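You operate a simulated robot arm through the tools that you are given. There is no shell and no other tool. Be economical: measure what you need, move in short steps, check, and stop when the job is done.

Carry out the task below with a simulated two-armed robot. There is one attempt and no reset: what you move stays moved.

Task
Hold the basin on the top of the work table steady with one hand and put the scrubbing brush in it with the other.

Only the result counts: the job must be done as asked and must still hold three seconds after the hand-in. Knocking over, shifting, dropping, spilling or breaking anything else fails it.

Robot
Two 7-joint arms with two-finger parallel grippers on one trunk, on a base that drives. Base frame: it is fixed to the floor where the robot stands at the start and does not move with it; the origin is under the middle of the robot, x ahead of it, y to its left, z up; the surface under the hand at the start is at about z = 0.76. Lengths are in m, angles in rad, forces in N, time in s.
The left shoulder is at the start at [0.07, 0.188, 1.165], the right one opposite. With the tool pointing down near the work surface each hand reaches from about 0.24 to 0.78 m from the robot's upright axis, wherever it stands, measured 20 degrees to its own side. Places, roughly: scrubbing brush (5x4x6 cm) [0.6, -0.1, 0.8]. Payload 3.91 kg a hand.
The TCP of each hand is the grasp point between the finger pads, 0.03 m short of the fingertips. In the tool frame z runs along the fingers and y along their closing line. The gripper opens to 0.11 m. The fingers are 0.02 m wide and 0.01 m thick; the gripper's body (0.048 by 0.112 m) begins 0.055 m behind the TCP.
Orientation is that of the tool frame in the base frame, as a unit quaternion [x, y, z, w]. With the fingers straight down and closing along the base's y, the tool's x points along the base's -x, its y along +y and its z along -z.

Tools
- The arms move only by the tool play_rows. It takes "left_deltas", "right_deltas" or both (then of equal length, played together; a hand with none holds still); each is one flat list of numbers, 7 for each row, row after row: the turn, a rotation vector about the tool's x, y, z in rad, then the shift along the tool's x, y, z in m, then the closure, from 0 (fully open) to 1 (shut). In form: [wx, wy, wz, tx, ty, tz, grip, wx, wy, wz, tx, ty, tz, grip, ...]. A call has 1 to 20 rows; each row shifts and turns the commanded pose from where the row before left it, along the tool's axes as they then stand. Each row takes 0.2 s and may step no farther than 0.05 m and 0.15 rad from the row before; otherwise, or with a gripper value out of range, the whole call is refused. A pose out of reach is approached as far as the arm can. The call stops where the force on the tool passes 40 N (or 10 N more than at its start, if that is more) or the arm is blocked; 0.2 s more then pass. Each finger travels about 0.072 m/s and halts on what it meets, pressing with about 40 N; the grip force reading is that of the motor and also rises with nothing between the fingers. The clock runs only during rows and for 0.2 s after the last one: add rows that do not move to give the fingers time. It gives the time, the measured TCP pose, the force on the tool (base axes), the opening and the grip force at its end, in the units of the frame above (readings bear some noise), with the torque about the TCP (base axes, N m) and any sound that the robot's microphone picked up.
- Cameras (640 x 400 px; columns grow to the right, rows downward): "scene" is now at [0.1256, 0.0178, 1.3723]; the picture's right is [0.23, -0.97, 0.00], its down [-0.74, -0.18, -0.65] and it looks along [0.63, 0.15, -0.76] (base axes); focal length 252 px, centre (320, 200). "left" rides on the left gripper at [0.072, -0.017, -0.103] in its tool frame; the picture's right is [0.23, 0.97, 0.00], its down [-0.76, 0.18, -0.62] and it looks along [-0.61, 0.14, 0.78] (tool axes); focal length 222 px, centre (320, 200). "right" rides on the right gripper at [0.072, 0.017, -0.103] in its tool frame; the picture's right is [-0.23, 0.97, 0.00], its down [-0.76, -0.18, -0.62] and it looks along [-0.61, -0.14, 0.78] (tool axes); focal length 222 px, centre (320, 200). There is no depth. A picture from a camera that has moved, and an enlarged one, comes with that camera's place and axes in the base frame and with its lens.
- camera(camera): a new picture of that camera. It takes no simulated time.
- slide_trunk(by): slides the trunk up (or, below 0, down) by that many m; the arms and the scene camera ride with it, the base frame stays. It gives what a move gives, with no picture.
- steer(legs): drives the robot by 1 to 6 legs, each [ahead, turn to the left] in m and rad, along the robot's own axes; the way and the turn of a leg run together, so that a leg with both is an arc; at most 1.5 m and 3.142 rad a leg. The arms and the cameras ride along, it lands a little off, and it stops where it bumps. It gives what a move gives.
- aim_head(pan, tilt): turns the head with the scene camera to pan (to the left, within 1.501 rad either way) and tilt (down, from -0.506 to 1.204), counted from straight ahead of the robot. It gives what a move gives.
- zoom(camera, box): a new picture of the part [left, top, right, bottom] of that camera's present view, enlarged. It takes no simulated time.
- job_done(): hands the job in; it is judged then, once.

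Work in short steps. Places have to be worked out from the pictures, the camera data and where the tool is seen: move nearer, look again, correct. Check each grasp and each placing, and mend what went wrong. You have 120 turns and 88 pictures in all, those below and enlarged ones among them. Open the grippers and draw the arms clear of the work before you hand the job in, unless the task says otherwise; then end with one line.

The tools are called after "Emit:" as name(argument=value, ...) on one line, values as JSON. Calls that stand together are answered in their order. play_rows: Moves the arms, as the interface text tells. Its arguments: {"type":"object","properties":{"left_deltas":{"type":"array","items":{"type":"number"}},"right_deltas":{"type":"array","items":{"type":"number"}}},"required":[]} The other tools are called the same way: slide_trunk (by) slides the trunk up or down; steer (legs) drives the base; aim_head (pan, tilt) turns the head that bears the scene camera; camera (camera) takes a picture; zoom (camera, box) takes an enlarged picture of a part of a camera's view; job_done () hands the job in.

At the start:

```text
clock: 0.0
left_tcp_pos: [0.4844, 0.4074, 1.0895]
left_tcp_rot: [0.0, 1.0, 0.0, 0.0]
left_contact_force: [0.5, 0.4, -0.7]
left_ft_torque: [-0.01, -0.02, 0.0]
left_grip_width: 0.11
left_finger_force: 0.1
right_tcp_pos: [0.5268, -0.0378, 1.0628]
right_tcp_rot: [-0.001, 1.0, 0.0, 0.0]
right_contact_force: [0.3, 0.5, 0.8]
right_ft_torque: [0.06, 0.02, -0.02]
right_grip_width: 0.1099
right_finger_force: 0.0
trunk travel left (down, up): [-0.675, 0.265]
robot x, y, heading: [-0.0021, 0.0021, 0.005]
head pan, tilt: [0.236, 0.862]
```

scene: 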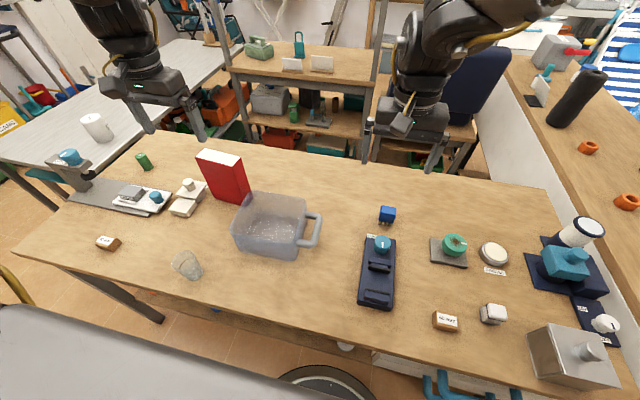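
right: 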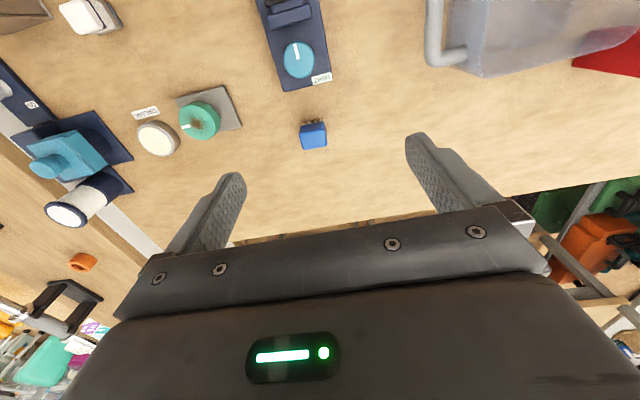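
left: 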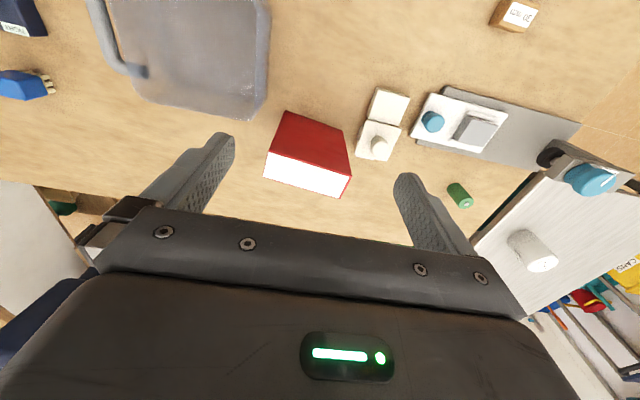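

I'll zoom in on the blue object, which I take to be the brush at about [0.6, -0.07], and on the basin.

Emit:
zoom(camera="scene", box=[340, 180, 440, 242])

Emit:
zoom(camera="scene", box=[200, 160, 360, 280])

Emit:
zoom(camera="right", box=[240, 90, 400, 190])

Emit:
zoom(camera="left", box=[0, 0, 300, 188])

```text
6.40 times, centred on (390, 211) of scene
camera zoom: at [0.1256, 0.0178, 1.3723], right [0.23, -0.97, 0.0], down [-0.74, -0.18, -0.65], along [0.63, 0.15, -0.76], focal length 1614 px, centre (-128, 130)
```

zoom: 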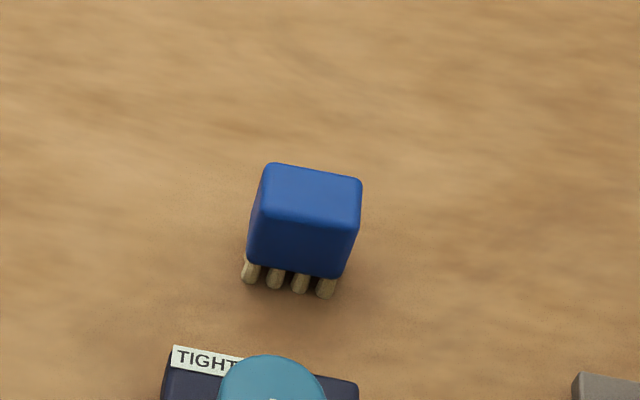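

```text
3.33 times, centred on (280, 220) of scene
camera zoom: at [0.1256, 0.0178, 1.3723], right [0.23, -0.97, 0.0], down [-0.74, -0.18, -0.65], along [0.63, 0.15, -0.76], focal length 841 px, centre (453, 133)
```

zoom: 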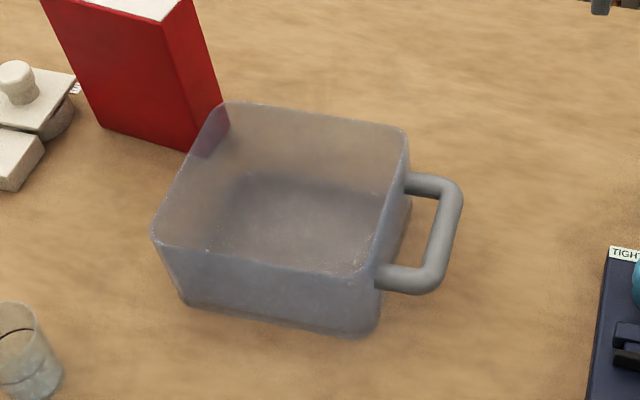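

```text
4.00 times, centred on (320, 140) of right
camera zoom: at [0.4535, -0.0225, 1.1661], right [0.23, 0.97, 0.0], down [0.76, -0.18, 0.62], along [0.61, -0.14, -0.78], focal length 888 px, centre (320, 440)
```

zoom: 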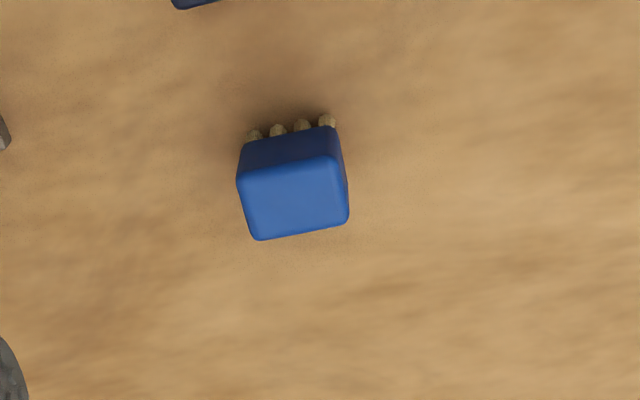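

```text
2.13 times, centred on (150, 94) of left
camera zoom: at [0.4119, 0.3917, 1.1928], right [-0.23, 0.97, 0.0], down [0.76, 0.18, 0.62], along [0.61, 0.14, -0.78], focal length 473 px, centre (682, 426)
```

zoom: 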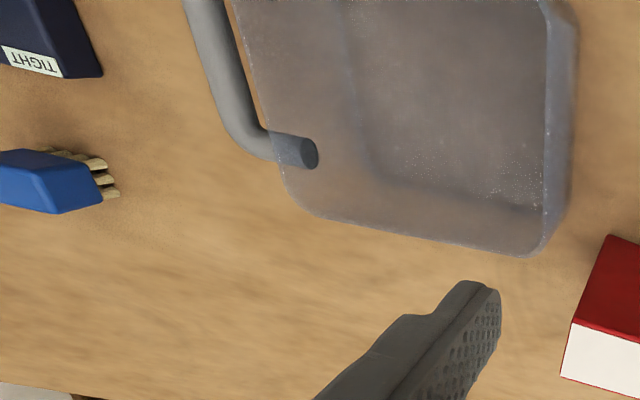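

The brush is aligned with the base axes and its top centre is near [0.593, -0.066, 0.82]. The basin rim covers about x 0.41–0.54, y 0.145–0.305, with the rim at z about 0.86. I'll bring the right hand over the brush and look again.

Emit:
play_rows(right_deltas=[0, 0, 0, -0.0165, -0.007, 0.04, 0, 0, 0, 0, -0.0165, -0.007, 0.04, 0, 0, 0, 0, -0.0165, -0.007, 0.04, 0, 0, 0, 0, -0.0165, -0.007, 0.04, 0, 0, 0, 0, 0, 0, 0, 0])

Emit:
camera(camera="right")

Emit:
camera(camera="scene")

```text
clock: 1.2
left_tcp_pos: [0.4838, 0.4073, 1.0897]
left_tcp_rot: [-0.001, 1.0, -0.001, 0.0]
left_contact_force: [0.2, 0.2, -0.5]
left_ft_torque: [0.02, -0.02, 0.04]
left_grip_width: 0.1101
left_finger_force: 0.0
right_tcp_pos: [0.5643, -0.0508, 0.9068]
right_tcp_rot: [0.002, 1.0, 0.0, 0.0]
right_contact_force: [-0.6, -0.6, 0.1]
right_ft_torque: [-0.01, -0.01, 0.03]
right_grip_width: 0.1103
right_finger_force: 0.0
right hand out of reach, approached as far as the arm can: row 3, 4
trunk travel left (down, up): [-0.675, 0.265]
robot x, y, heading: [-0.0002, -0.0008, 0.001]
head pan, tilt: [0.236, 0.862]
```

```text
80 pictures are left
camera right: at [0.4929, -0.0345, 1.0099], right [0.23, 0.97, 0.0], down [0.76, -0.18, 0.62], along [0.61, -0.14, -0.78], focal length 222 px, centre (320, 200)
```

right: 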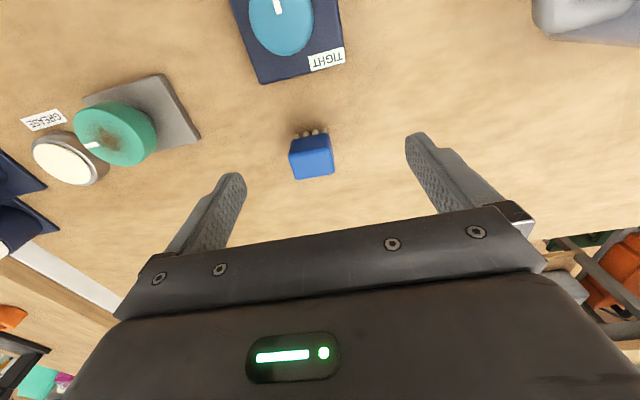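

```text
79 pictures are left
camera scene: at [0.1248, 0.0178, 1.3724], right [0.23, -0.97, 0.0], down [-0.74, -0.18, -0.65], along [0.63, 0.15, -0.76], focal length 252 px, centre (320, 200)
```

scene: 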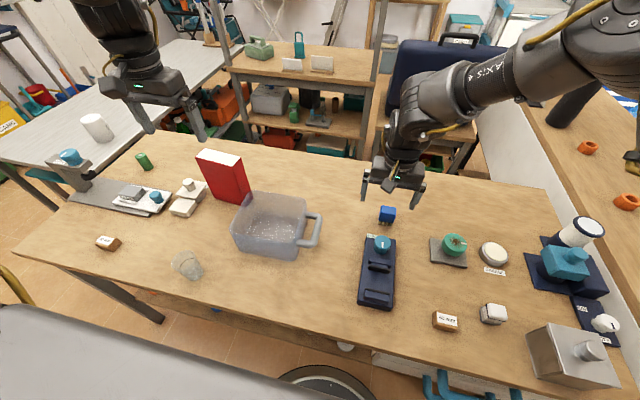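

Rows 3–4 reported out of reach, which may only apply at this height. I'll step forward and down a little to see how the arm follows; the fingers are still above the brush.

Emit:
play_rows(right_deltas=[0, 0, 0, -0.01, -0.005, 0.015, 0, 0, 0, 0, -0.01, -0.005, 0.015, 0, 0, 0, 0, 0, 0, 0, 0])

```text
clock: 2.0
left_tcp_pos: [0.4843, 0.4084, 1.0892]
left_tcp_rot: [0.0, 1.0, -0.001, -0.001]
left_contact_force: [0.1, 0.3, -0.1]
left_ft_torque: [-0.01, 0.01, -0.01]
left_grip_width: 0.1102
left_finger_force: 0.1
right_tcp_pos: [0.5625, -0.0483, 0.8809]
right_tcp_rot: [0.003, 1.0, 0.0, 0.001]
right_contact_force: [0.1, -0.4, -0.4]
right_ft_torque: [-0.01, -0.02, 0.0]
right_grip_width: 0.1101
right_finger_force: 0.0
right hand out of reach, approached as far as the arm can: row 1, 2
trunk travel left (down, up): [-0.675, 0.265]
robot x, y, heading: [0.001, -0.0071, 0.001]
head pan, tilt: [0.236, 0.862]
```

x stalls at about 0.5625, so the right hand's reach is limited this close to the midline. I'll raise it and turn the base left about 0.25 rad, which puts the brush on the right arm's own side.

Emit:
play_rows(right_deltas=[0, 0, 0, 0.02, 0, -0.04, 0, 0, 0, 0, 0.02, 0, -0.04, 0, 0, 0, 0, 0, 0, -0.04, 0])

Emit:
steer(legs=[[0, 0.25]])

Emit:
camera(camera="right")

Emit:
camera(camera="scene")

```text
clock: 2.8
left_tcp_pos: [0.4842, 0.4086, 1.0892]
left_tcp_rot: [0.0, 1.0, 0.0, 0.0]
left_contact_force: [0.4, -0.8, 0.9]
left_ft_torque: [-0.04, 0.01, 0.01]
left_grip_width: 0.1102
left_finger_force: 0.1
right_tcp_pos: [0.5211, -0.0482, 1.0025]
right_tcp_rot: [0.0, 1.0, -0.001, 0.0]
right_contact_force: [-0.2, -0.8, 0.5]
right_ft_torque: [0.01, 0.01, 0.01]
right_grip_width: 0.11
right_finger_force: 0.0
trunk travel left (down, up): [-0.675, 0.265]
robot x, y, heading: [0.0011, 0.0013, -0.007]
head pan, tilt: [0.236, 0.862]
```

```text
clock: 4.0
left_tcp_pos: [0.3712, 0.5135, 1.0889]
left_tcp_rot: [-0.123, 0.992, 0.0, 0.001]
left_contact_force: [0.1, 0.3, 0.8]
left_ft_torque: [0.02, 0.0, 0.02]
left_grip_width: 0.1101
left_finger_force: 0.1
right_tcp_pos: [0.5188, 0.0807, 1.0038]
right_tcp_rot: [-0.123, 0.992, 0.0, 0.0]
right_contact_force: [-0.4, -0.6, -0.2]
right_ft_torque: [-0.03, -0.01, -0.02]
right_grip_width: 0.11
right_finger_force: 0.0
trunk travel left (down, up): [-0.675, 0.265]
robot x, y, heading: [-0.0005, 0.0007, 0.244]
head pan, tilt: [0.236, 0.862]
```

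```text
78 pictures are left
camera right: at [0.4445, 0.0792, 1.1059], right [-0.02, 1.0, 0.0], down [0.78, 0.01, 0.62], along [0.62, 0.01, -0.78], focal length 222 px, centre (320, 200)
```

right: 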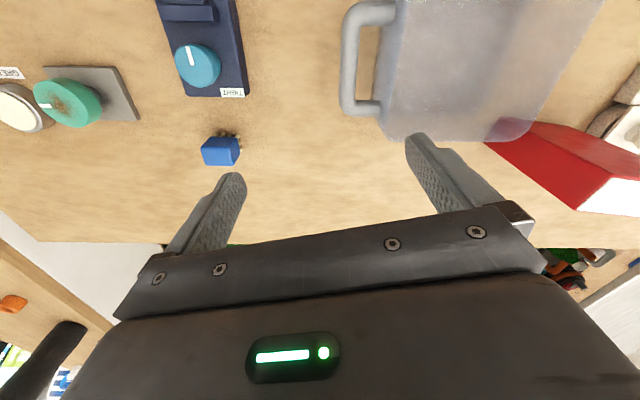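

```text
77 pictures are left
camera scene: at [0.1175, 0.0476, 1.3723], right [0.46, -0.89, 0.0], down [-0.67, -0.35, -0.65], along [0.58, 0.3, -0.76], focal length 252 px, centre (320, 200)
```

scene: 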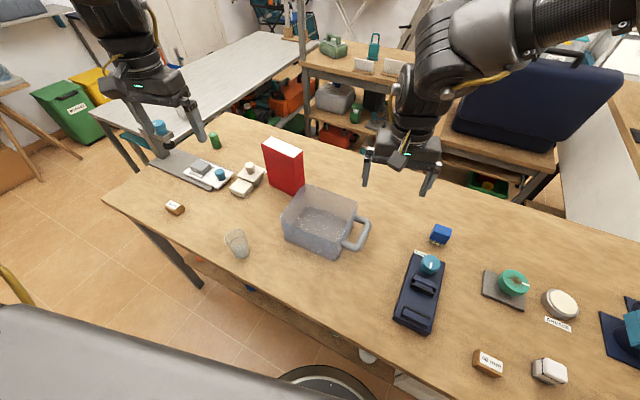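

The base is now at heading 0.244. I'll undo the hand's yaw and move it above the brush at about [0.59, -0.063, 0.90].

Emit:
play_rows(right_deltas=[0, 0, 0.122, 0, 0, 0, 0, 0, 0, 0.122, 0, 0, 0, 0, 0, 0, 0, -0.0142, -0.029, 0.021, 0, 0, 0, 0, -0.0142, -0.029, 0.021, 0, 0, 0, 0, -0.0142, -0.029, 0.021, 0, 0, 0, 0, -0.0142, -0.029, 0.021, 0, 0, 0, 0, -0.0142, -0.029, 0.021, 0, 0, 0, 0, 0, 0, 0, 0])

Emit:
camera(camera="right")

Emit:
zoom(camera="scene", box=[380, 190, 500, 265])

```text
clock: 5.8
left_tcp_pos: [0.3697, 0.5139, 1.0892]
left_tcp_rot: [-0.124, 0.992, 0.0, 0.0]
left_contact_force: [0.0, -0.1, -0.3]
left_ft_torque: [0.05, 0.02, 0.0]
left_grip_width: 0.1098
left_finger_force: 0.1
right_tcp_pos: [0.5788, -0.0563, 0.8986]
right_tcp_rot: [0.001, 1.0, -0.001, 0.0]
right_contact_force: [-0.1, -0.3, 0.4]
right_ft_torque: [0.03, 0.02, 0.01]
right_grip_width: 0.1102
right_finger_force: 0.0
right hand out of reach, approached as far as the arm can: row 7
trunk travel left (down, up): [-0.675, 0.265]
robot x, y, heading: [0.0022, -0.0013, 0.243]
head pan, tilt: [0.236, 0.862]
```

```text
76 pictures are left
camera right: at [0.5065, -0.04, 1.0023], right [0.23, 0.97, 0.0], down [0.76, -0.18, 0.63], along [0.61, -0.14, -0.78], focal length 222 px, centre (320, 200)
```

right: 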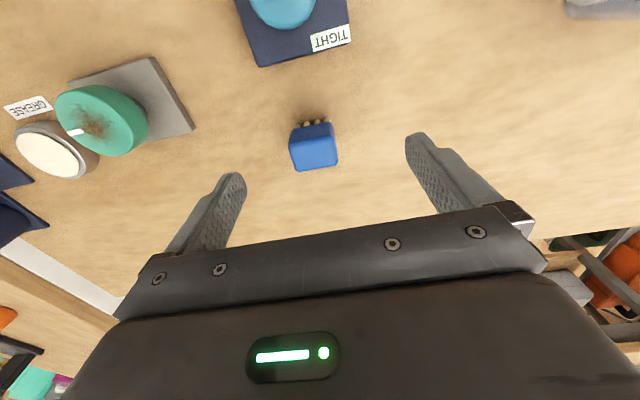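

```text
5.33 times, centred on (440, 228) of scene
camera zoom: at [0.1174, 0.048, 1.3723], right [0.46, -0.89, 0.0], down [-0.67, -0.35, -0.65], along [0.58, 0.3, -0.76], focal length 1345 px, centre (-320, 53)
```

zoom: 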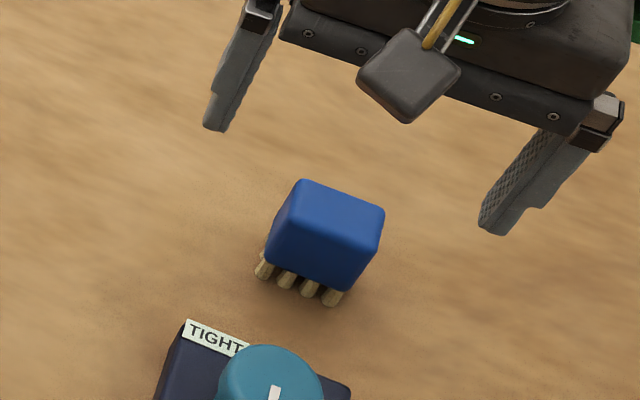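

I'm still about 1.5 cm short in x: the brush centre is near [0.596, -0.065]. I'll repeat the step to see whether the arm converges.

Emit:
play_rows(right_deltas=[0, 0, 0, -0.01, -0.006, 0.0, 0, 0, 0, 0, -0.006, 0, 0.01, 0, 0, 0, 0, 0, 0, 0.01, 0, 0, 0, 0, 0, 0, 0, 0])

```text
clock: 6.8
left_tcp_pos: [0.3692, 0.5133, 1.0902]
left_tcp_rot: [-0.123, 0.992, 0.0, -0.001]
left_contact_force: [0.7, 0.4, -0.3]
left_ft_torque: [0.03, 0.04, 0.01]
left_grip_width: 0.1099
left_finger_force: 0.0
right_tcp_pos: [0.5779, -0.0513, 0.8812]
right_tcp_rot: [0.001, 1.0, 0.0, 0.001]
right_contact_force: [-0.6, -0.6, -0.3]
right_ft_torque: [-0.02, 0.02, 0.02]
right_grip_width: 0.1098
right_finger_force: 0.0
right hand out of reach, approached as far as the arm can: row 1, 2
trunk travel left (down, up): [-0.675, 0.265]
robot x, y, heading: [-0.0009, -0.0018, 0.247]
head pan, tilt: [0.236, 0.862]
```

The limit is real. I'll raise the hand 8 cm and lower the trunk 8 cm, so the hand returns to the same height, then test the reach again.

Emit:
play_rows(right_deltas=[0, 0, 0, 0.01, 0, -0.04, 0, 0, 0, 0, 0.0, 0, -0.04, 0, 0, 0, 0, 0, 0, -0.02, 0])

Emit:
slide_trunk(by=-0.08)

Emit:
play_rows(right_deltas=[0, 0, 0, -0.015, -0.01, 0.0, 0, 0, 0, 0, -0.01, 0, 0.0, 0, 0, 0, 0, 0, 0, 0, 0])

```text
clock: 7.7
left_tcp_pos: [0.3693, 0.5156, 1.0895]
left_tcp_rot: [-0.123, 0.992, 0.0, -0.001]
left_contact_force: [-0.4, -0.2, 0.0]
left_ft_torque: [0.02, 0.03, -0.04]
left_grip_width: 0.1101
left_finger_force: 0.1
right_tcp_pos: [0.5707, -0.0541, 0.9797]
right_tcp_rot: [-0.002, 1.0, -0.001, 0.001]
right_contact_force: [0.8, -0.3, -0.1]
right_ft_torque: [-0.01, 0.04, 0.0]
right_grip_width: 0.1101
right_finger_force: 0.1
trunk travel left (down, up): [-0.675, 0.265]
robot x, y, heading: [0.0008, -0.0026, 0.24]
head pan, tilt: [0.236, 0.862]
```

```text
clock: 8.8
left_tcp_pos: [0.371, 0.5147, 1.0096]
left_tcp_rot: [-0.123, 0.992, 0.001, 0.0]
left_contact_force: [0.4, 0.3, -0.2]
left_ft_torque: [-0.02, -0.03, -0.01]
left_grip_width: 0.1097
left_finger_force: 0.1
right_tcp_pos: [0.5706, -0.0542, 0.8988]
right_tcp_rot: [-0.002, 1.0, 0.0, 0.0]
right_contact_force: [-0.4, 0.6, 0.8]
right_ft_torque: [-0.02, 0.0, 0.01]
right_grip_width: 0.1101
right_finger_force: 0.1
trunk travel left (down, up): [-0.595, 0.345]
robot x, y, heading: [-0.0, 0.0011, 0.245]
head pan, tilt: [0.236, 0.862]
```

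```text
clock: 9.6
left_tcp_pos: [0.3692, 0.5148, 1.0097]
left_tcp_rot: [-0.122, 0.993, 0.0, 0.0]
left_contact_force: [0.1, -0.4, 0.6]
left_ft_torque: [0.0, -0.01, -0.02]
left_grip_width: 0.1099
left_finger_force: 0.0
right_tcp_pos: [0.5819, -0.0547, 0.9004]
right_tcp_rot: [0.001, 1.0, 0.0, 0.001]
right_contact_force: [-0.3, -0.4, 0.2]
right_ft_torque: [-0.02, -0.01, 0.02]
right_grip_width: 0.11
right_finger_force: 0.0
right hand out of reach, approached as far as the arm can: row 1, 2
trunk travel left (down, up): [-0.595, 0.345]
robot x, y, heading: [0.0012, 0.0018, 0.24]
head pan, tilt: [0.236, 0.862]
```

Lowering the trunk gained only a few millimetres. I'll drive ahead 6 cm instead, since nothing on the table is at hand height.

Emit:
steer(legs=[[0.06, 0.0]])

Emit:
camera(camera="scene")

Emit:
camera(camera="right")

```text
clock: 10.6
left_tcp_pos: [0.4228, 0.5271, 1.0119]
left_tcp_rot: [-0.123, 0.992, 0.001, 0.003]
left_contact_force: [0.5, -0.4, 0.0]
left_ft_torque: [0.01, -0.04, 0.0]
left_grip_width: 0.11
left_finger_force: 0.1
right_tcp_pos: [0.6355, -0.0412, 0.9035]
right_tcp_rot: [0.001, 1.0, 0.001, 0.004]
right_contact_force: [-1.3, -0.1, 0.7]
right_ft_torque: [-0.01, -0.01, 0.0]
right_grip_width: 0.11
right_finger_force: 0.0
trunk travel left (down, up): [-0.595, 0.345]
robot x, y, heading: [0.0585, 0.0134, 0.253]
head pan, tilt: [0.236, 0.862]
```

```text
74 pictures are left
camera scene: at [0.1687, 0.0606, 1.2931], right [0.46, -0.89, 0.0], down [-0.67, -0.35, -0.65], along [0.58, 0.3, -0.76], focal length 252 px, centre (320, 200)
```

scene: 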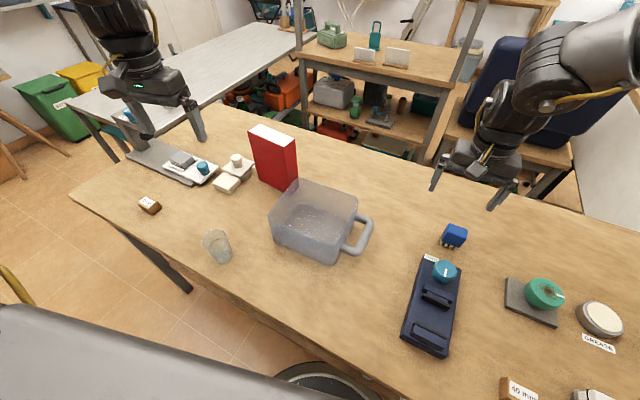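

```text
73 pictures are left
camera right: at [0.5626, -0.0253, 1.0048], right [0.23, 0.97, 0.0], down [0.76, -0.18, 0.63], along [0.61, -0.14, -0.78], focal length 222 px, centre (320, 200)
```

right: 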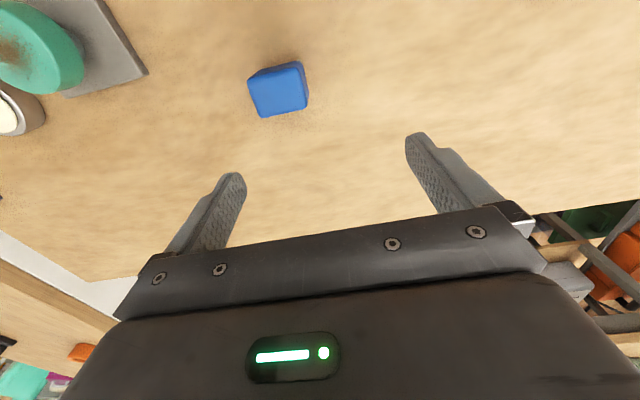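

The drive went through. From here the brush is again near [0.597, -0.064], so I'll centre the hand over it.

Emit:
play_rows(right_deltas=[0, 0, 0, 0.02, -0.012, 0.0, 0, 0, 0, 0, 0.02, -0.012, 0.0, 0, 0, 0, 0, 0, 0, 0.02, 0, 0, 0, 0, 0, 0, 0, 0])

Emit:
camera(camera="right")

Emit:
zoom(camera="scene", box=[390, 190, 510, 265])

```text
clock: 11.6
left_tcp_pos: [0.4261, 0.5279, 1.0108]
left_tcp_rot: [-0.123, 0.992, 0.001, 0.001]
left_contact_force: [0.8, 0.2, -0.1]
left_ft_torque: [0.02, -0.01, -0.03]
left_grip_width: 0.1101
left_finger_force: 0.0
right_tcp_pos: [0.5997, -0.0635, 0.8803]
right_tcp_rot: [0.001, 1.0, 0.0, 0.001]
right_contact_force: [-0.6, 0.8, 0.6]
right_ft_torque: [-0.02, -0.03, 0.02]
right_grip_width: 0.1097
right_finger_force: 0.1
trunk travel left (down, up): [-0.595, 0.345]
robot x, y, heading: [0.0571, 0.016, 0.244]
head pan, tilt: [0.236, 0.862]
```

```text
72 pictures are left
camera right: at [0.5258, -0.0481, 0.9826], right [0.23, 0.97, 0.0], down [0.76, -0.18, 0.63], along [0.61, -0.14, -0.78], focal length 222 px, centre (320, 200)
```

right: 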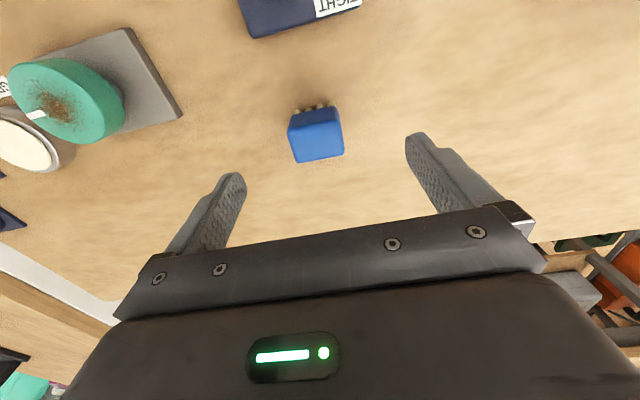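

```text
5.33 times, centred on (450, 228) of scene
camera zoom: at [0.1728, 0.0617, 1.2926], right [0.46, -0.89, 0.0], down [-0.67, -0.35, -0.65], along [0.58, 0.3, -0.76], focal length 1345 px, centre (-373, 53)
```

zoom: 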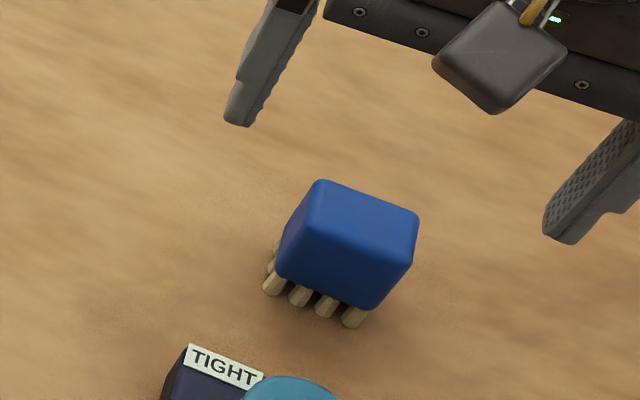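

The brush is centred at about [0.598, -0.066]. I'll descend to z about 0.805 and close.

Emit:
play_rows(right_deltas=[0, 0, 0, 0, -0.003, 0.025, 0, 0, 0, 0, 0, 0, 0.025, 0, 0, 0, 0, 0, 0, 0.025, 0, 0, 0, 0, 0, 0, 0, 0.3, 0, 0, 0, 0, 0, 0, 0.5, 0, 0, 0, 0, 0, 0, 0.7, 0, 0, 0, 0, 0, 0, 0.9, 0, 0, 0, 0, 0, 0, 0.9, 0, 0, 0, 0, 0, 0, 0.9, 0, 0, 0, 0, 0, 0, 0.9])

Emit:
camera(camera="right")

```text
clock: 13.8
left_tcp_pos: [0.4277, 0.5283, 1.0112]
left_tcp_rot: [-0.122, 0.993, 0.0, 0.0]
left_contact_force: [-0.6, 0.1, -0.6]
left_ft_torque: [0.02, -0.02, 0.0]
left_grip_width: 0.1099
left_finger_force: 0.0
right_tcp_pos: [0.5994, -0.0681, 0.8035]
right_tcp_rot: [0.0, 1.0, 0.0, 0.002]
right_contact_force: [-1.3, 1.2, 0.7]
right_ft_torque: [0.02, 0.02, -0.02]
right_grip_width: 0.0434
right_finger_force: 40.0
trunk travel left (down, up): [-0.595, 0.345]
robot x, y, heading: [0.0566, 0.0161, 0.241]
head pan, tilt: [0.236, 0.862]
```

```text
70 pictures are left
camera right: at [0.5268, -0.0514, 0.9071], right [0.23, 0.97, 0.0], down [0.76, -0.18, 0.62], along [0.61, -0.14, -0.78], focal length 222 px, centre (320, 200)
```

right: 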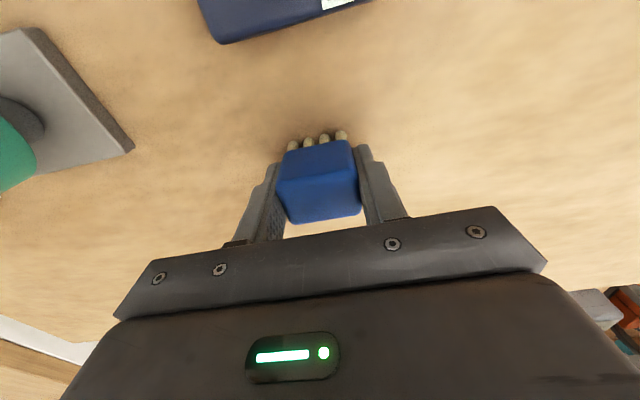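

The brush is gripped at 43 mm with 40 N. I'll lift it to z about 1.0 and check the basin from the left camera and the scene view.

Emit:
play_rows(right_deltas=[0, 0, 0, 0, 0, -0.02, 0.9, 0, 0, 0, 0, 0, -0.045, 0.9, 0, 0, 0, 0, 0, -0.045, 0.9, 0, 0, 0, 0, 0, -0.045, 0.9, 0, 0, 0, 0, 0, -0.04, 0.9, 0, 0, 0, 0, 0, 0, 0.9])

Emit:
camera(camera="scene")

Emit:
camera(camera="left")

Emit:
zoom(camera="scene", box=[230, 150, 390, 270])

```text
clock: 15.2
left_tcp_pos: [0.428, 0.5282, 1.0094]
left_tcp_rot: [-0.123, 0.992, 0.0, 0.0]
left_contact_force: [0.2, 0.1, -0.1]
left_ft_torque: [-0.01, -0.01, 0.03]
left_grip_width: 0.1101
left_finger_force: 0.1
right_tcp_pos: [0.6001, -0.0676, 0.9988]
right_tcp_rot: [0.001, 1.0, 0.0, 0.0]
right_contact_force: [-0.3, -0.2, -1.3]
right_ft_torque: [0.01, 0.01, -0.02]
right_grip_width: 0.0432
right_finger_force: 40.7
trunk travel left (down, up): [-0.595, 0.345]
robot x, y, heading: [0.0575, 0.0124, 0.247]
head pan, tilt: [0.236, 0.862]
```

```text
69 pictures are left
camera scene: at [0.1758, 0.0617, 1.2922], right [0.46, -0.89, 0.0], down [-0.67, -0.35, -0.65], along [0.58, 0.3, -0.76], focal length 252 px, centre (320, 200)
```

scene: 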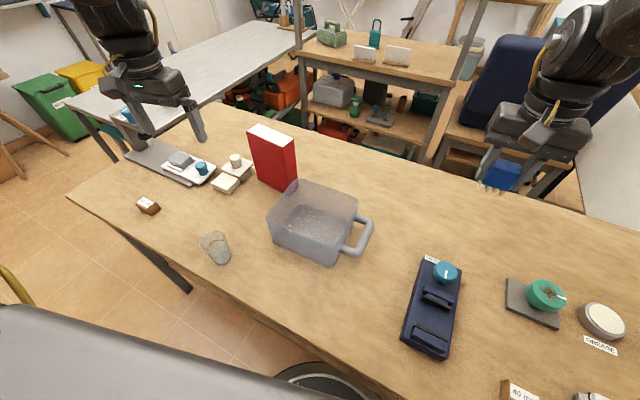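

```text
68 pictures are left
camera left: at [0.3624, 0.4942, 1.1128], right [-0.46, 0.89, 0.0], down [0.7, 0.36, 0.62], along [0.55, 0.29, -0.78], focal length 222 px, centre (320, 200)
```

left: 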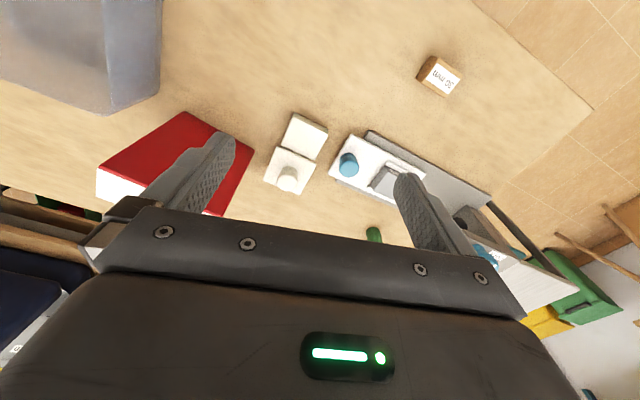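

```text
3.33 times, centred on (310, 210) of scene
camera zoom: at [0.1758, 0.0617, 1.2922], right [0.46, -0.89, 0.0], down [-0.67, -0.35, -0.65], along [0.58, 0.3, -0.76], focal length 841 px, centre (353, 167)
```

zoom: 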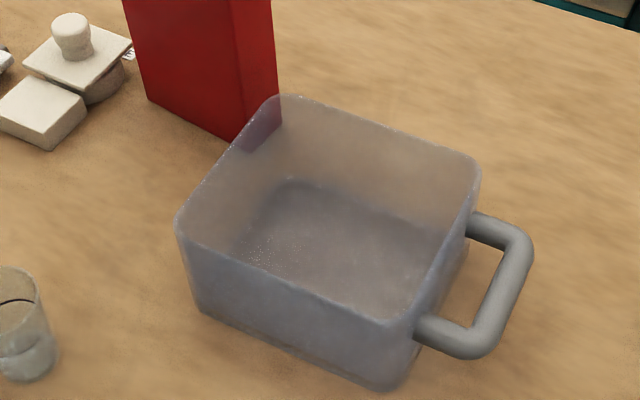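

The brush is held. Two views put the rim at x 0.41–0.543, y 0.15–0.308. I'll turn another 0.2 rad left so the basin is in front of both arms.

Emit:
steer(legs=[[0.0, 0.2]])

Emit:
camera(camera="scene")

```text
clock: 16.3
left_tcp_pos: [0.3178, 0.5915, 1.0101]
left_tcp_rot: [-0.221, 0.975, 0.0, 0.0]
left_contact_force: [-0.1, -0.4, 0.3]
left_ft_torque: [0.02, 0.0, 0.0]
left_grip_width: 0.1101
left_finger_force: 0.1
right_tcp_pos: [0.6045, 0.0411, 0.9993]
right_tcp_rot: [-0.098, 0.995, 0.001, 0.001]
right_contact_force: [0.6, 0.0, 0.5]
right_ft_torque: [-0.01, 0.03, 0.0]
right_grip_width: 0.0431
right_finger_force: 39.6
trunk travel left (down, up): [-0.595, 0.345]
robot x, y, heading: [0.0554, 0.0157, 0.443]
head pan, tilt: [0.236, 0.862]
```

```text
66 pictures are left
camera scene: at [0.1627, 0.0846, 1.2923], right [0.63, -0.78, 0.0], down [-0.59, -0.48, -0.65], along [0.51, 0.41, -0.76], focal length 252 px, centre (320, 200)
```

scene: 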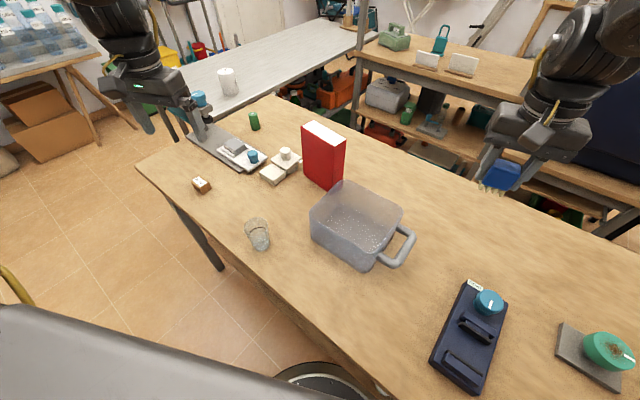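

I'll square the left hand and bring it above the left rim at about [0.45, 0.308], staying at z 1.01. The red box begins at x > 0.55.

Emit:
play_rows(left_deltas=[0, 0, 0.1487, 0, 0, 0, 0, 0, 0, 0.1487, 0, 0, 0, 0, 0, 0, 0.1487, 0, 0, 0, 0, 0, 0, 0, -0.0189, -0.0405, 0, 0, 0, 0, 0, -0.0189, -0.0405, 0, 0, 0, 0, 0, -0.0189, -0.0405, 0, 0, 0, 0, 0, -0.0189, -0.0405, 0, 0, 0, 0, 0, -0.0189, -0.0405, 0, 0, 0, 0, 0, -0.0189, -0.0405, 0, 0, 0, 0, 0, -0.0189, -0.0405, 0, 0, 0, 0, 0, 0, 0, 0, 0])

Emit:
camera(camera="left")

Emit:
camera(camera="scene")

```text
clock: 18.7
left_tcp_pos: [0.3707, 0.4172, 1.0209]
left_tcp_rot: [0.001, 1.0, -0.001, 0.001]
left_contact_force: [0.3, -0.3, 0.0]
left_ft_torque: [-0.03, -0.02, 0.06]
left_grip_width: 0.11
left_finger_force: 0.0
left hand out of reach, approached as far as the arm can: row 7, 8, 9, 10
right_tcp_pos: [0.6056, 0.0423, 0.9988]
right_tcp_rot: [-0.099, 0.995, 0.001, 0.001]
right_contact_force: [0.2, 0.1, -1.3]
right_ft_torque: [-0.01, 0.02, 0.0]
right_grip_width: 0.0433
right_finger_force: 39.5
trunk travel left (down, up): [-0.595, 0.345]
robot x, y, heading: [0.0593, 0.0114, 0.443]
head pan, tilt: [0.236, 0.862]
```

```text
65 pictures are left
camera left: at [0.299, 0.4012, 1.124], right [-0.23, 0.97, 0.0], down [0.76, 0.18, 0.62], along [0.61, 0.14, -0.78], focal length 222 px, centre (320, 200)
```

left: 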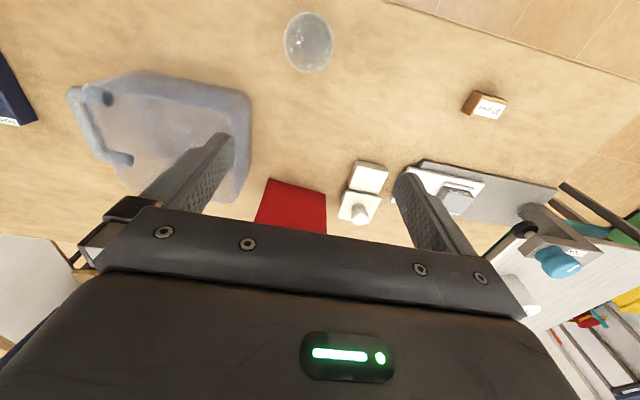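

```text
64 pictures are left
camera scene: at [0.163, 0.0847, 1.2923], right [0.63, -0.78, 0.0], down [-0.59, -0.48, -0.65], along [0.51, 0.41, -0.76], focal length 252 px, centre (320, 200)
```

scene: 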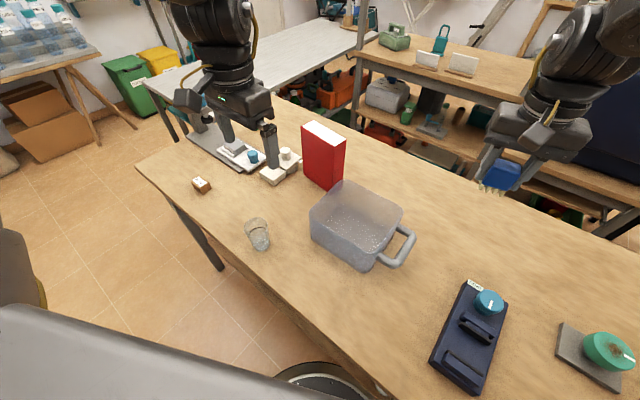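

The left arm stops at [0.371, 0.417], so the yaw relative to the body seems to cost reach. I'll turn the hand back by 0.3 rad and try the same target.

Emit:
play_rows(left_deltas=[0, 0, -0.15, 0, 0, 0, 0, 0, 0, -0.15, 0, 0, 0, 0, 0, 0, 0, -0.0108, -0.0319, 0, 0, 0, 0, 0, -0.0108, -0.0319, 0, 0, 0, 0, 0, -0.0108, -0.0319, 0, 0, 0, 0, 0, -0.0108, -0.0319, 0, 0, 0, 0, 0, 0, 0, 0, 0])

```text
clock: 20.3
left_tcp_pos: [0.37, 0.417, 1.0211]
left_tcp_rot: [-0.148, 0.989, -0.001, 0.0]
left_contact_force: [0.1, 1.1, 0.4]
left_ft_torque: [0.0, 0.0, 0.0]
left_grip_width: 0.1099
left_finger_force: 0.2
left hand out of reach, approached as far as the arm can: row 3, 4, 5, 6
right_tcp_pos: [0.6041, 0.0405, 0.9989]
right_tcp_rot: [-0.098, 0.995, 0.0, 0.001]
right_contact_force: [-0.2, 1.0, -0.7]
right_ft_torque: [0.01, 0.02, 0.05]
right_grip_width: 0.0428
right_finger_force: 40.1
trunk travel left (down, up): [-0.595, 0.345]
robot x, y, heading: [0.0545, 0.016, 0.444]
head pan, tilt: [0.236, 0.862]
```

The position limit doesn't depend on yaw, so it's probably the hand height relative to the shoulder. I'll lower the left hand 5 cm, with tips at about 0.94 well above the glass, then move inward.

Emit:
play_rows(left_deltas=[0, 0, 0, 0, 0, 0.03, 0, 0, 0, 0, 0, 0, 0.03, 0, 0, 0, 0, -0.0108, -0.0319, 0, 0, 0, 0, 0, -0.0108, -0.0319, 0, 0, 0, 0, 0, 0, 0, 0, 0])

```text
clock: 21.5
left_tcp_pos: [0.3725, 0.4031, 0.9562]
left_tcp_rot: [-0.149, 0.989, -0.002, 0.001]
left_contact_force: [0.2, -0.1, -0.3]
left_ft_torque: [0.0, 0.0, 0.0]
left_grip_width: 0.1098
left_finger_force: 0.1
left hand out of reach, approached as far as the arm can: row 3, 4
right_tcp_pos: [0.6049, 0.0405, 0.9991]
right_tcp_rot: [-0.098, 0.995, 0.0, 0.001]
right_contact_force: [-1.1, 0.8, -0.9]
right_ft_torque: [0.0, -0.01, 0.03]
right_grip_width: 0.0433
right_finger_force: 39.4
trunk travel left (down, up): [-0.595, 0.345]
robot x, y, heading: [0.0566, 0.0122, 0.448]
head pan, tilt: [0.236, 0.862]
```

That gained only about 1.4 cm. I'll test the right hand by moving it to its actual placing spot above the basin, about [0.50, 0.20, 1.0], well over the rim.

Emit:
play_rows(right_deltas=[0, 0, 0, 0.0144, 0.0355, 0, 0.9, 0, 0, 0, 0.0144, 0.0355, 0, 0.9, 0, 0, 0, 0.0144, 0.0355, 0, 0.9, 0, 0, 0, 0.0144, 0.0355, 0, 0.9, 0, 0, 0, 0.0144, 0.0355, 0, 0.9, 0, 0, 0, 0, 0, 0, 0.9])

Emit:
camera(camera="scene")

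```text
clock: 22.9
left_tcp_pos: [0.3722, 0.4027, 0.9576]
left_tcp_rot: [-0.148, 0.989, -0.001, 0.001]
left_contact_force: [-0.4, 0.0, 0.0]
left_ft_torque: [0.02, 0.0, 0.0]
left_grip_width: 0.1101
left_finger_force: 0.1
right_tcp_pos: [0.4997, 0.1994, 0.9989]
right_tcp_rot: [-0.098, 0.995, 0.0, 0.002]
right_contact_force: [0.1, -0.7, -1.4]
right_ft_torque: [-0.01, 0.03, 0.02]
right_grip_width: 0.0433
right_finger_force: 40.2
trunk travel left (down, up): [-0.595, 0.345]
robot x, y, heading: [0.0588, 0.0167, 0.441]
head pan, tilt: [0.236, 0.862]
```

```text
63 pictures are left
camera scene: at [0.1633, 0.0833, 1.2923], right [0.63, -0.78, 0.0], down [-0.59, -0.48, -0.65], along [0.51, 0.41, -0.76], focal length 252 px, centre (320, 200)
```

scene: 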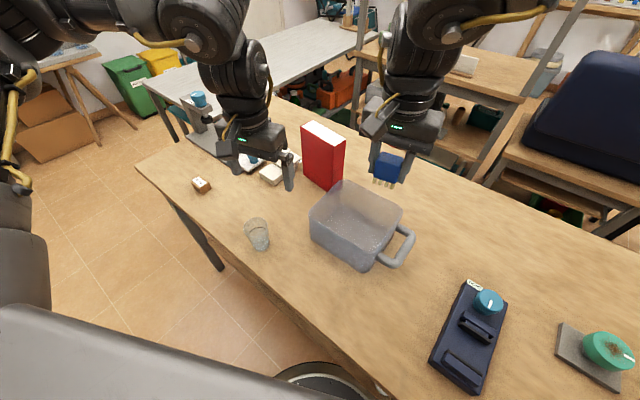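

The right hand reaches over the basin easily; only the left arm's inward reach is limited. If I turn the base back by 0.29 rad, the left hand lands over the left wall at about [0.47, 0.30] with almost zero yaw. The tips, at 0.927, clear the rim.

Emit:
steer(legs=[[0.0, -0.29]])

Emit:
camera(camera="scene")

Emit:
camera(camera="left")

```text
clock: 24.3
left_tcp_pos: [0.4714, 0.2959, 0.9576]
left_tcp_rot: [-0.003, 1.0, -0.001, 0.002]
left_contact_force: [-0.3, 0.2, 0.3]
left_ft_torque: [0.01, -0.02, -0.02]
left_grip_width: 0.1096
left_finger_force: 0.1
right_tcp_pos: [0.5333, 0.0648, 0.9999]
right_tcp_rot: [0.048, 0.999, 0.0, 0.0]
right_contact_force: [-0.2, -0.7, -1.1]
right_ft_torque: [0.0, -0.01, 0.01]
right_grip_width: 0.0431
right_finger_force: 40.0
trunk travel left (down, up): [-0.595, 0.345]
robot x, y, heading: [0.0614, 0.015, 0.148]
head pan, tilt: [0.236, 0.862]
```

```text
62 pictures are left
camera scene: at [0.1786, 0.051, 1.2923], right [0.38, -0.93, 0.0], down [-0.7, -0.29, -0.65], along [0.6, 0.25, -0.76], focal length 252 px, centre (320, 200)
```

scene: 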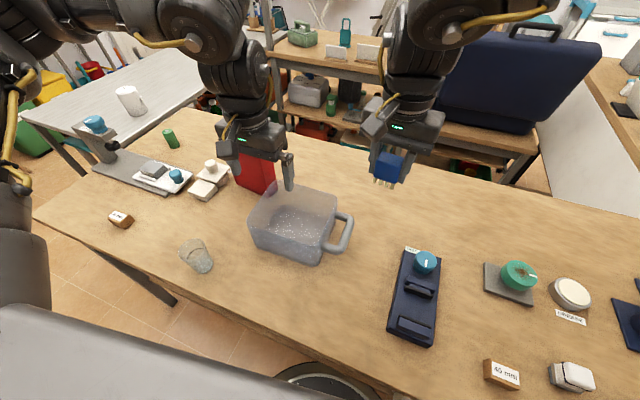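

```text
61 pictures are left
camera left: at [0.3986, 0.2792, 1.0602], right [-0.23, 0.97, 0.0], down [0.76, 0.18, 0.62], along [0.61, 0.14, -0.78], focal length 222 px, centre (320, 200)
```

left: 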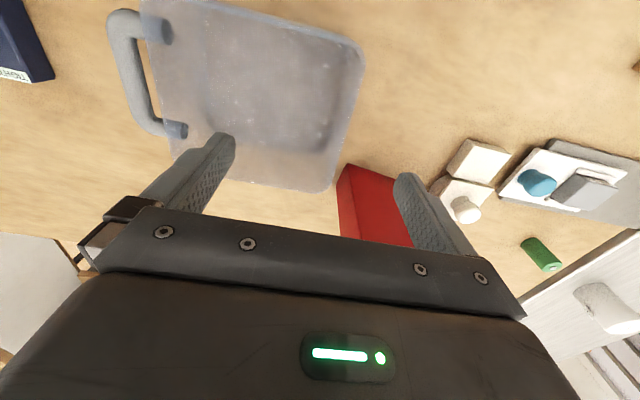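

The left camera puts the left wall at y about 0.317 and the scene camera at about 0.308. I'll move to [0.45, 0.312, 0.92], with the tips still above the rim, and re-measure.

Emit:
play_rows(left_deltas=[0, 0, 0, 0.01, 0.008, 0.018, 0, 0, 0, 0, 0.01, 0.008, 0.017, 0, 0, 0, 0, 0, 0, 0, 0])

Emit:
zoom(camera="scene", box=[210, 130, 370, 270])

Emit:
camera(camera="left")

Emit:
camera(camera="right")

```text
clock: 25.1
left_tcp_pos: [0.4509, 0.3108, 0.9221]
left_tcp_rot: [-0.003, 1.0, -0.002, 0.0]
left_contact_force: [-0.5, -0.7, -0.2]
left_ft_torque: [0.0, 0.01, -0.01]
left_grip_width: 0.11
left_finger_force: 0.1
right_tcp_pos: [0.533, 0.0648, 0.9994]
right_tcp_rot: [0.048, 0.999, 0.0, 0.001]
right_contact_force: [-0.5, 0.2, -0.4]
right_ft_torque: [0.0, -0.02, 0.01]
right_grip_width: 0.0431
right_finger_force: 40.0
trunk travel left (down, up): [-0.595, 0.345]
robot x, y, heading: [0.0576, 0.012, 0.151]
head pan, tilt: [0.236, 0.862]
```

```text
2.86 times, centred on (290, 200) of scene
camera zoom: at [0.1788, 0.0508, 1.2923], right [0.38, -0.93, 0.0], down [-0.7, -0.29, -0.65], along [0.6, 0.25, -0.76], focal length 720 px, centre (406, 200)
```

zoom: 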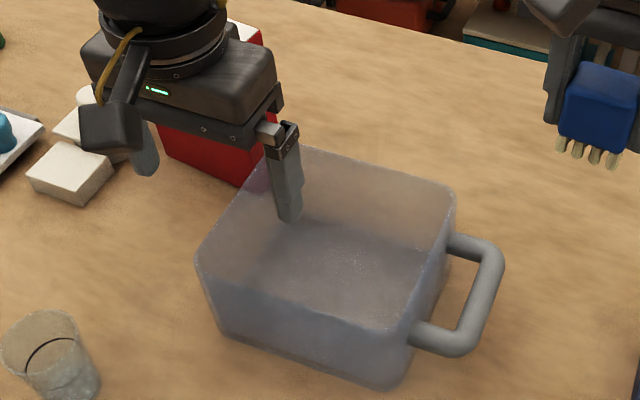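

```text
59 pictures are left
camera left: at [0.3788, 0.2947, 1.0251], right [-0.23, 0.97, 0.0], down [0.76, 0.18, 0.62], along [0.61, 0.14, -0.78], focal length 222 px, centre (320, 200)
```

left: 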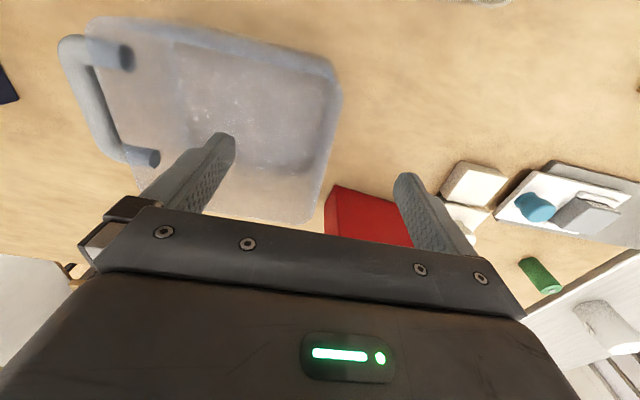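

```text
58 pictures are left
camera right: at [0.463, 0.088, 1.1022], right [0.32, 0.95, 0.0], down [0.74, -0.25, 0.62], along [0.59, -0.2, -0.78], focal length 222 px, centre (320, 200)
```

right: 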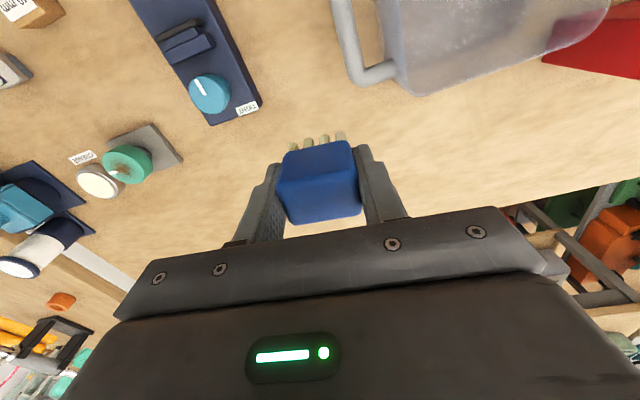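

The outer edge of the left wall at x = 0.45 is at y about 0.317, so its centre is near 0.314. I'll shift 3 mm, descend to z about 0.845 and close halfway to check that the fingers straddle the wall evenly.

Emit:
play_rows(left_deltas=[0, 0, 0, 0, 0.003, 0.02, 0, 0, 0, 0, 0, 0, 0.02, 0, 0, 0, 0, 0, 0, 0.02, 0, 0, 0, 0, 0, 0, 0.017, 0, 0, 0, 0, 0, 0, 0, 0.3, 0, 0, 0, 0, 0, 0, 0.6, 0, 0, 0, 0, 0, 0, 0.6])

Emit:
zoom(camera="scene", box=[210, 130, 370, 270])

Emit:
camera(camera="left")

```text
clock: 26.7
left_tcp_pos: [0.4501, 0.314, 0.8458]
left_tcp_rot: [-0.002, 1.0, -0.002, 0.001]
left_contact_force: [0.2, 0.3, -0.2]
left_ft_torque: [0.0, 0.01, -0.01]
left_grip_width: 0.0439
left_finger_force: 0.1
right_tcp_pos: [0.533, 0.0657, 1.0]
right_tcp_rot: [0.047, 0.999, 0.0, 0.001]
right_contact_force: [0.7, 0.0, -0.7]
right_ft_torque: [-0.02, 0.02, -0.01]
right_grip_width: 0.0432
right_finger_force: 40.0
trunk travel left (down, up): [-0.595, 0.345]
robot x, y, heading: [0.0579, 0.0139, 0.151]
head pan, tilt: [0.236, 0.862]
```

```text
2.86 times, centred on (290, 200) of scene
camera zoom: at [0.1786, 0.0509, 1.2923], right [0.38, -0.93, 0.0], down [-0.7, -0.29, -0.65], along [0.6, 0.25, -0.76], focal length 720 px, centre (406, 200)
```

zoom: 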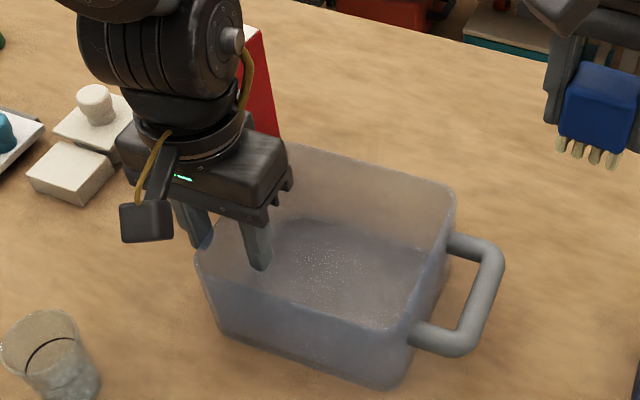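

```text
56 pictures are left
camera left: at [0.378, 0.2977, 0.9484], right [-0.23, 0.97, 0.0], down [0.76, 0.18, 0.62], along [0.61, 0.14, -0.78], focal length 222 px, centre (320, 200)
```

left: 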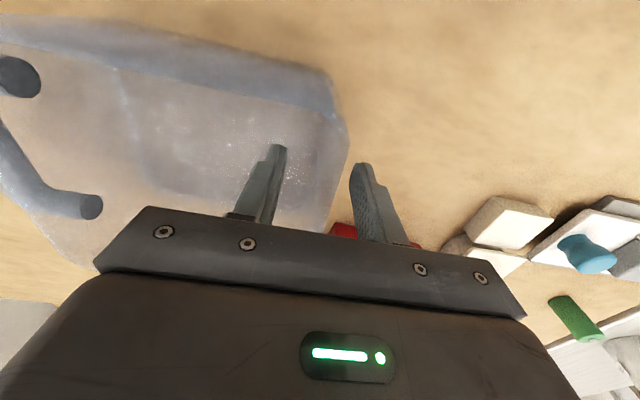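

The wall looks nearer the outer finger, so I'll zoom in to judge the gaps.

Emit:
zoom(camera="left", box=[220, 100, 420, 260])

Emit:
zoom(camera="scene", box=[240, 170, 300, 215])

```text
2.50 times, centred on (320, 180) of left
camera zoom: at [0.378, 0.2977, 0.9484], right [-0.23, 0.97, 0.0], down [0.76, 0.18, 0.62], along [0.61, 0.14, -0.78], focal length 555 px, centre (320, 250)
```

zoom: 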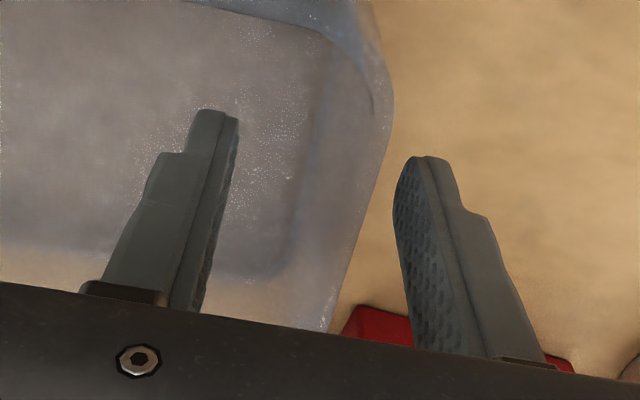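

```text
8.89 times, centred on (270, 192) of scene
camera zoom: at [0.1786, 0.0509, 1.2923], right [0.38, -0.93, 0.0], down [-0.7, -0.29, -0.65], along [0.6, 0.25, -0.76], focal length 2242 px, centre (764, 267)
```

zoom: 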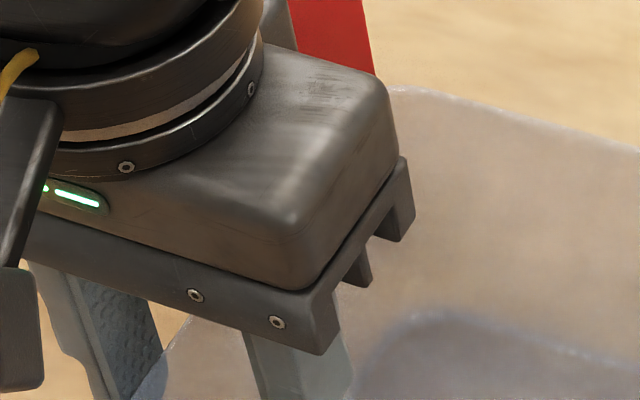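

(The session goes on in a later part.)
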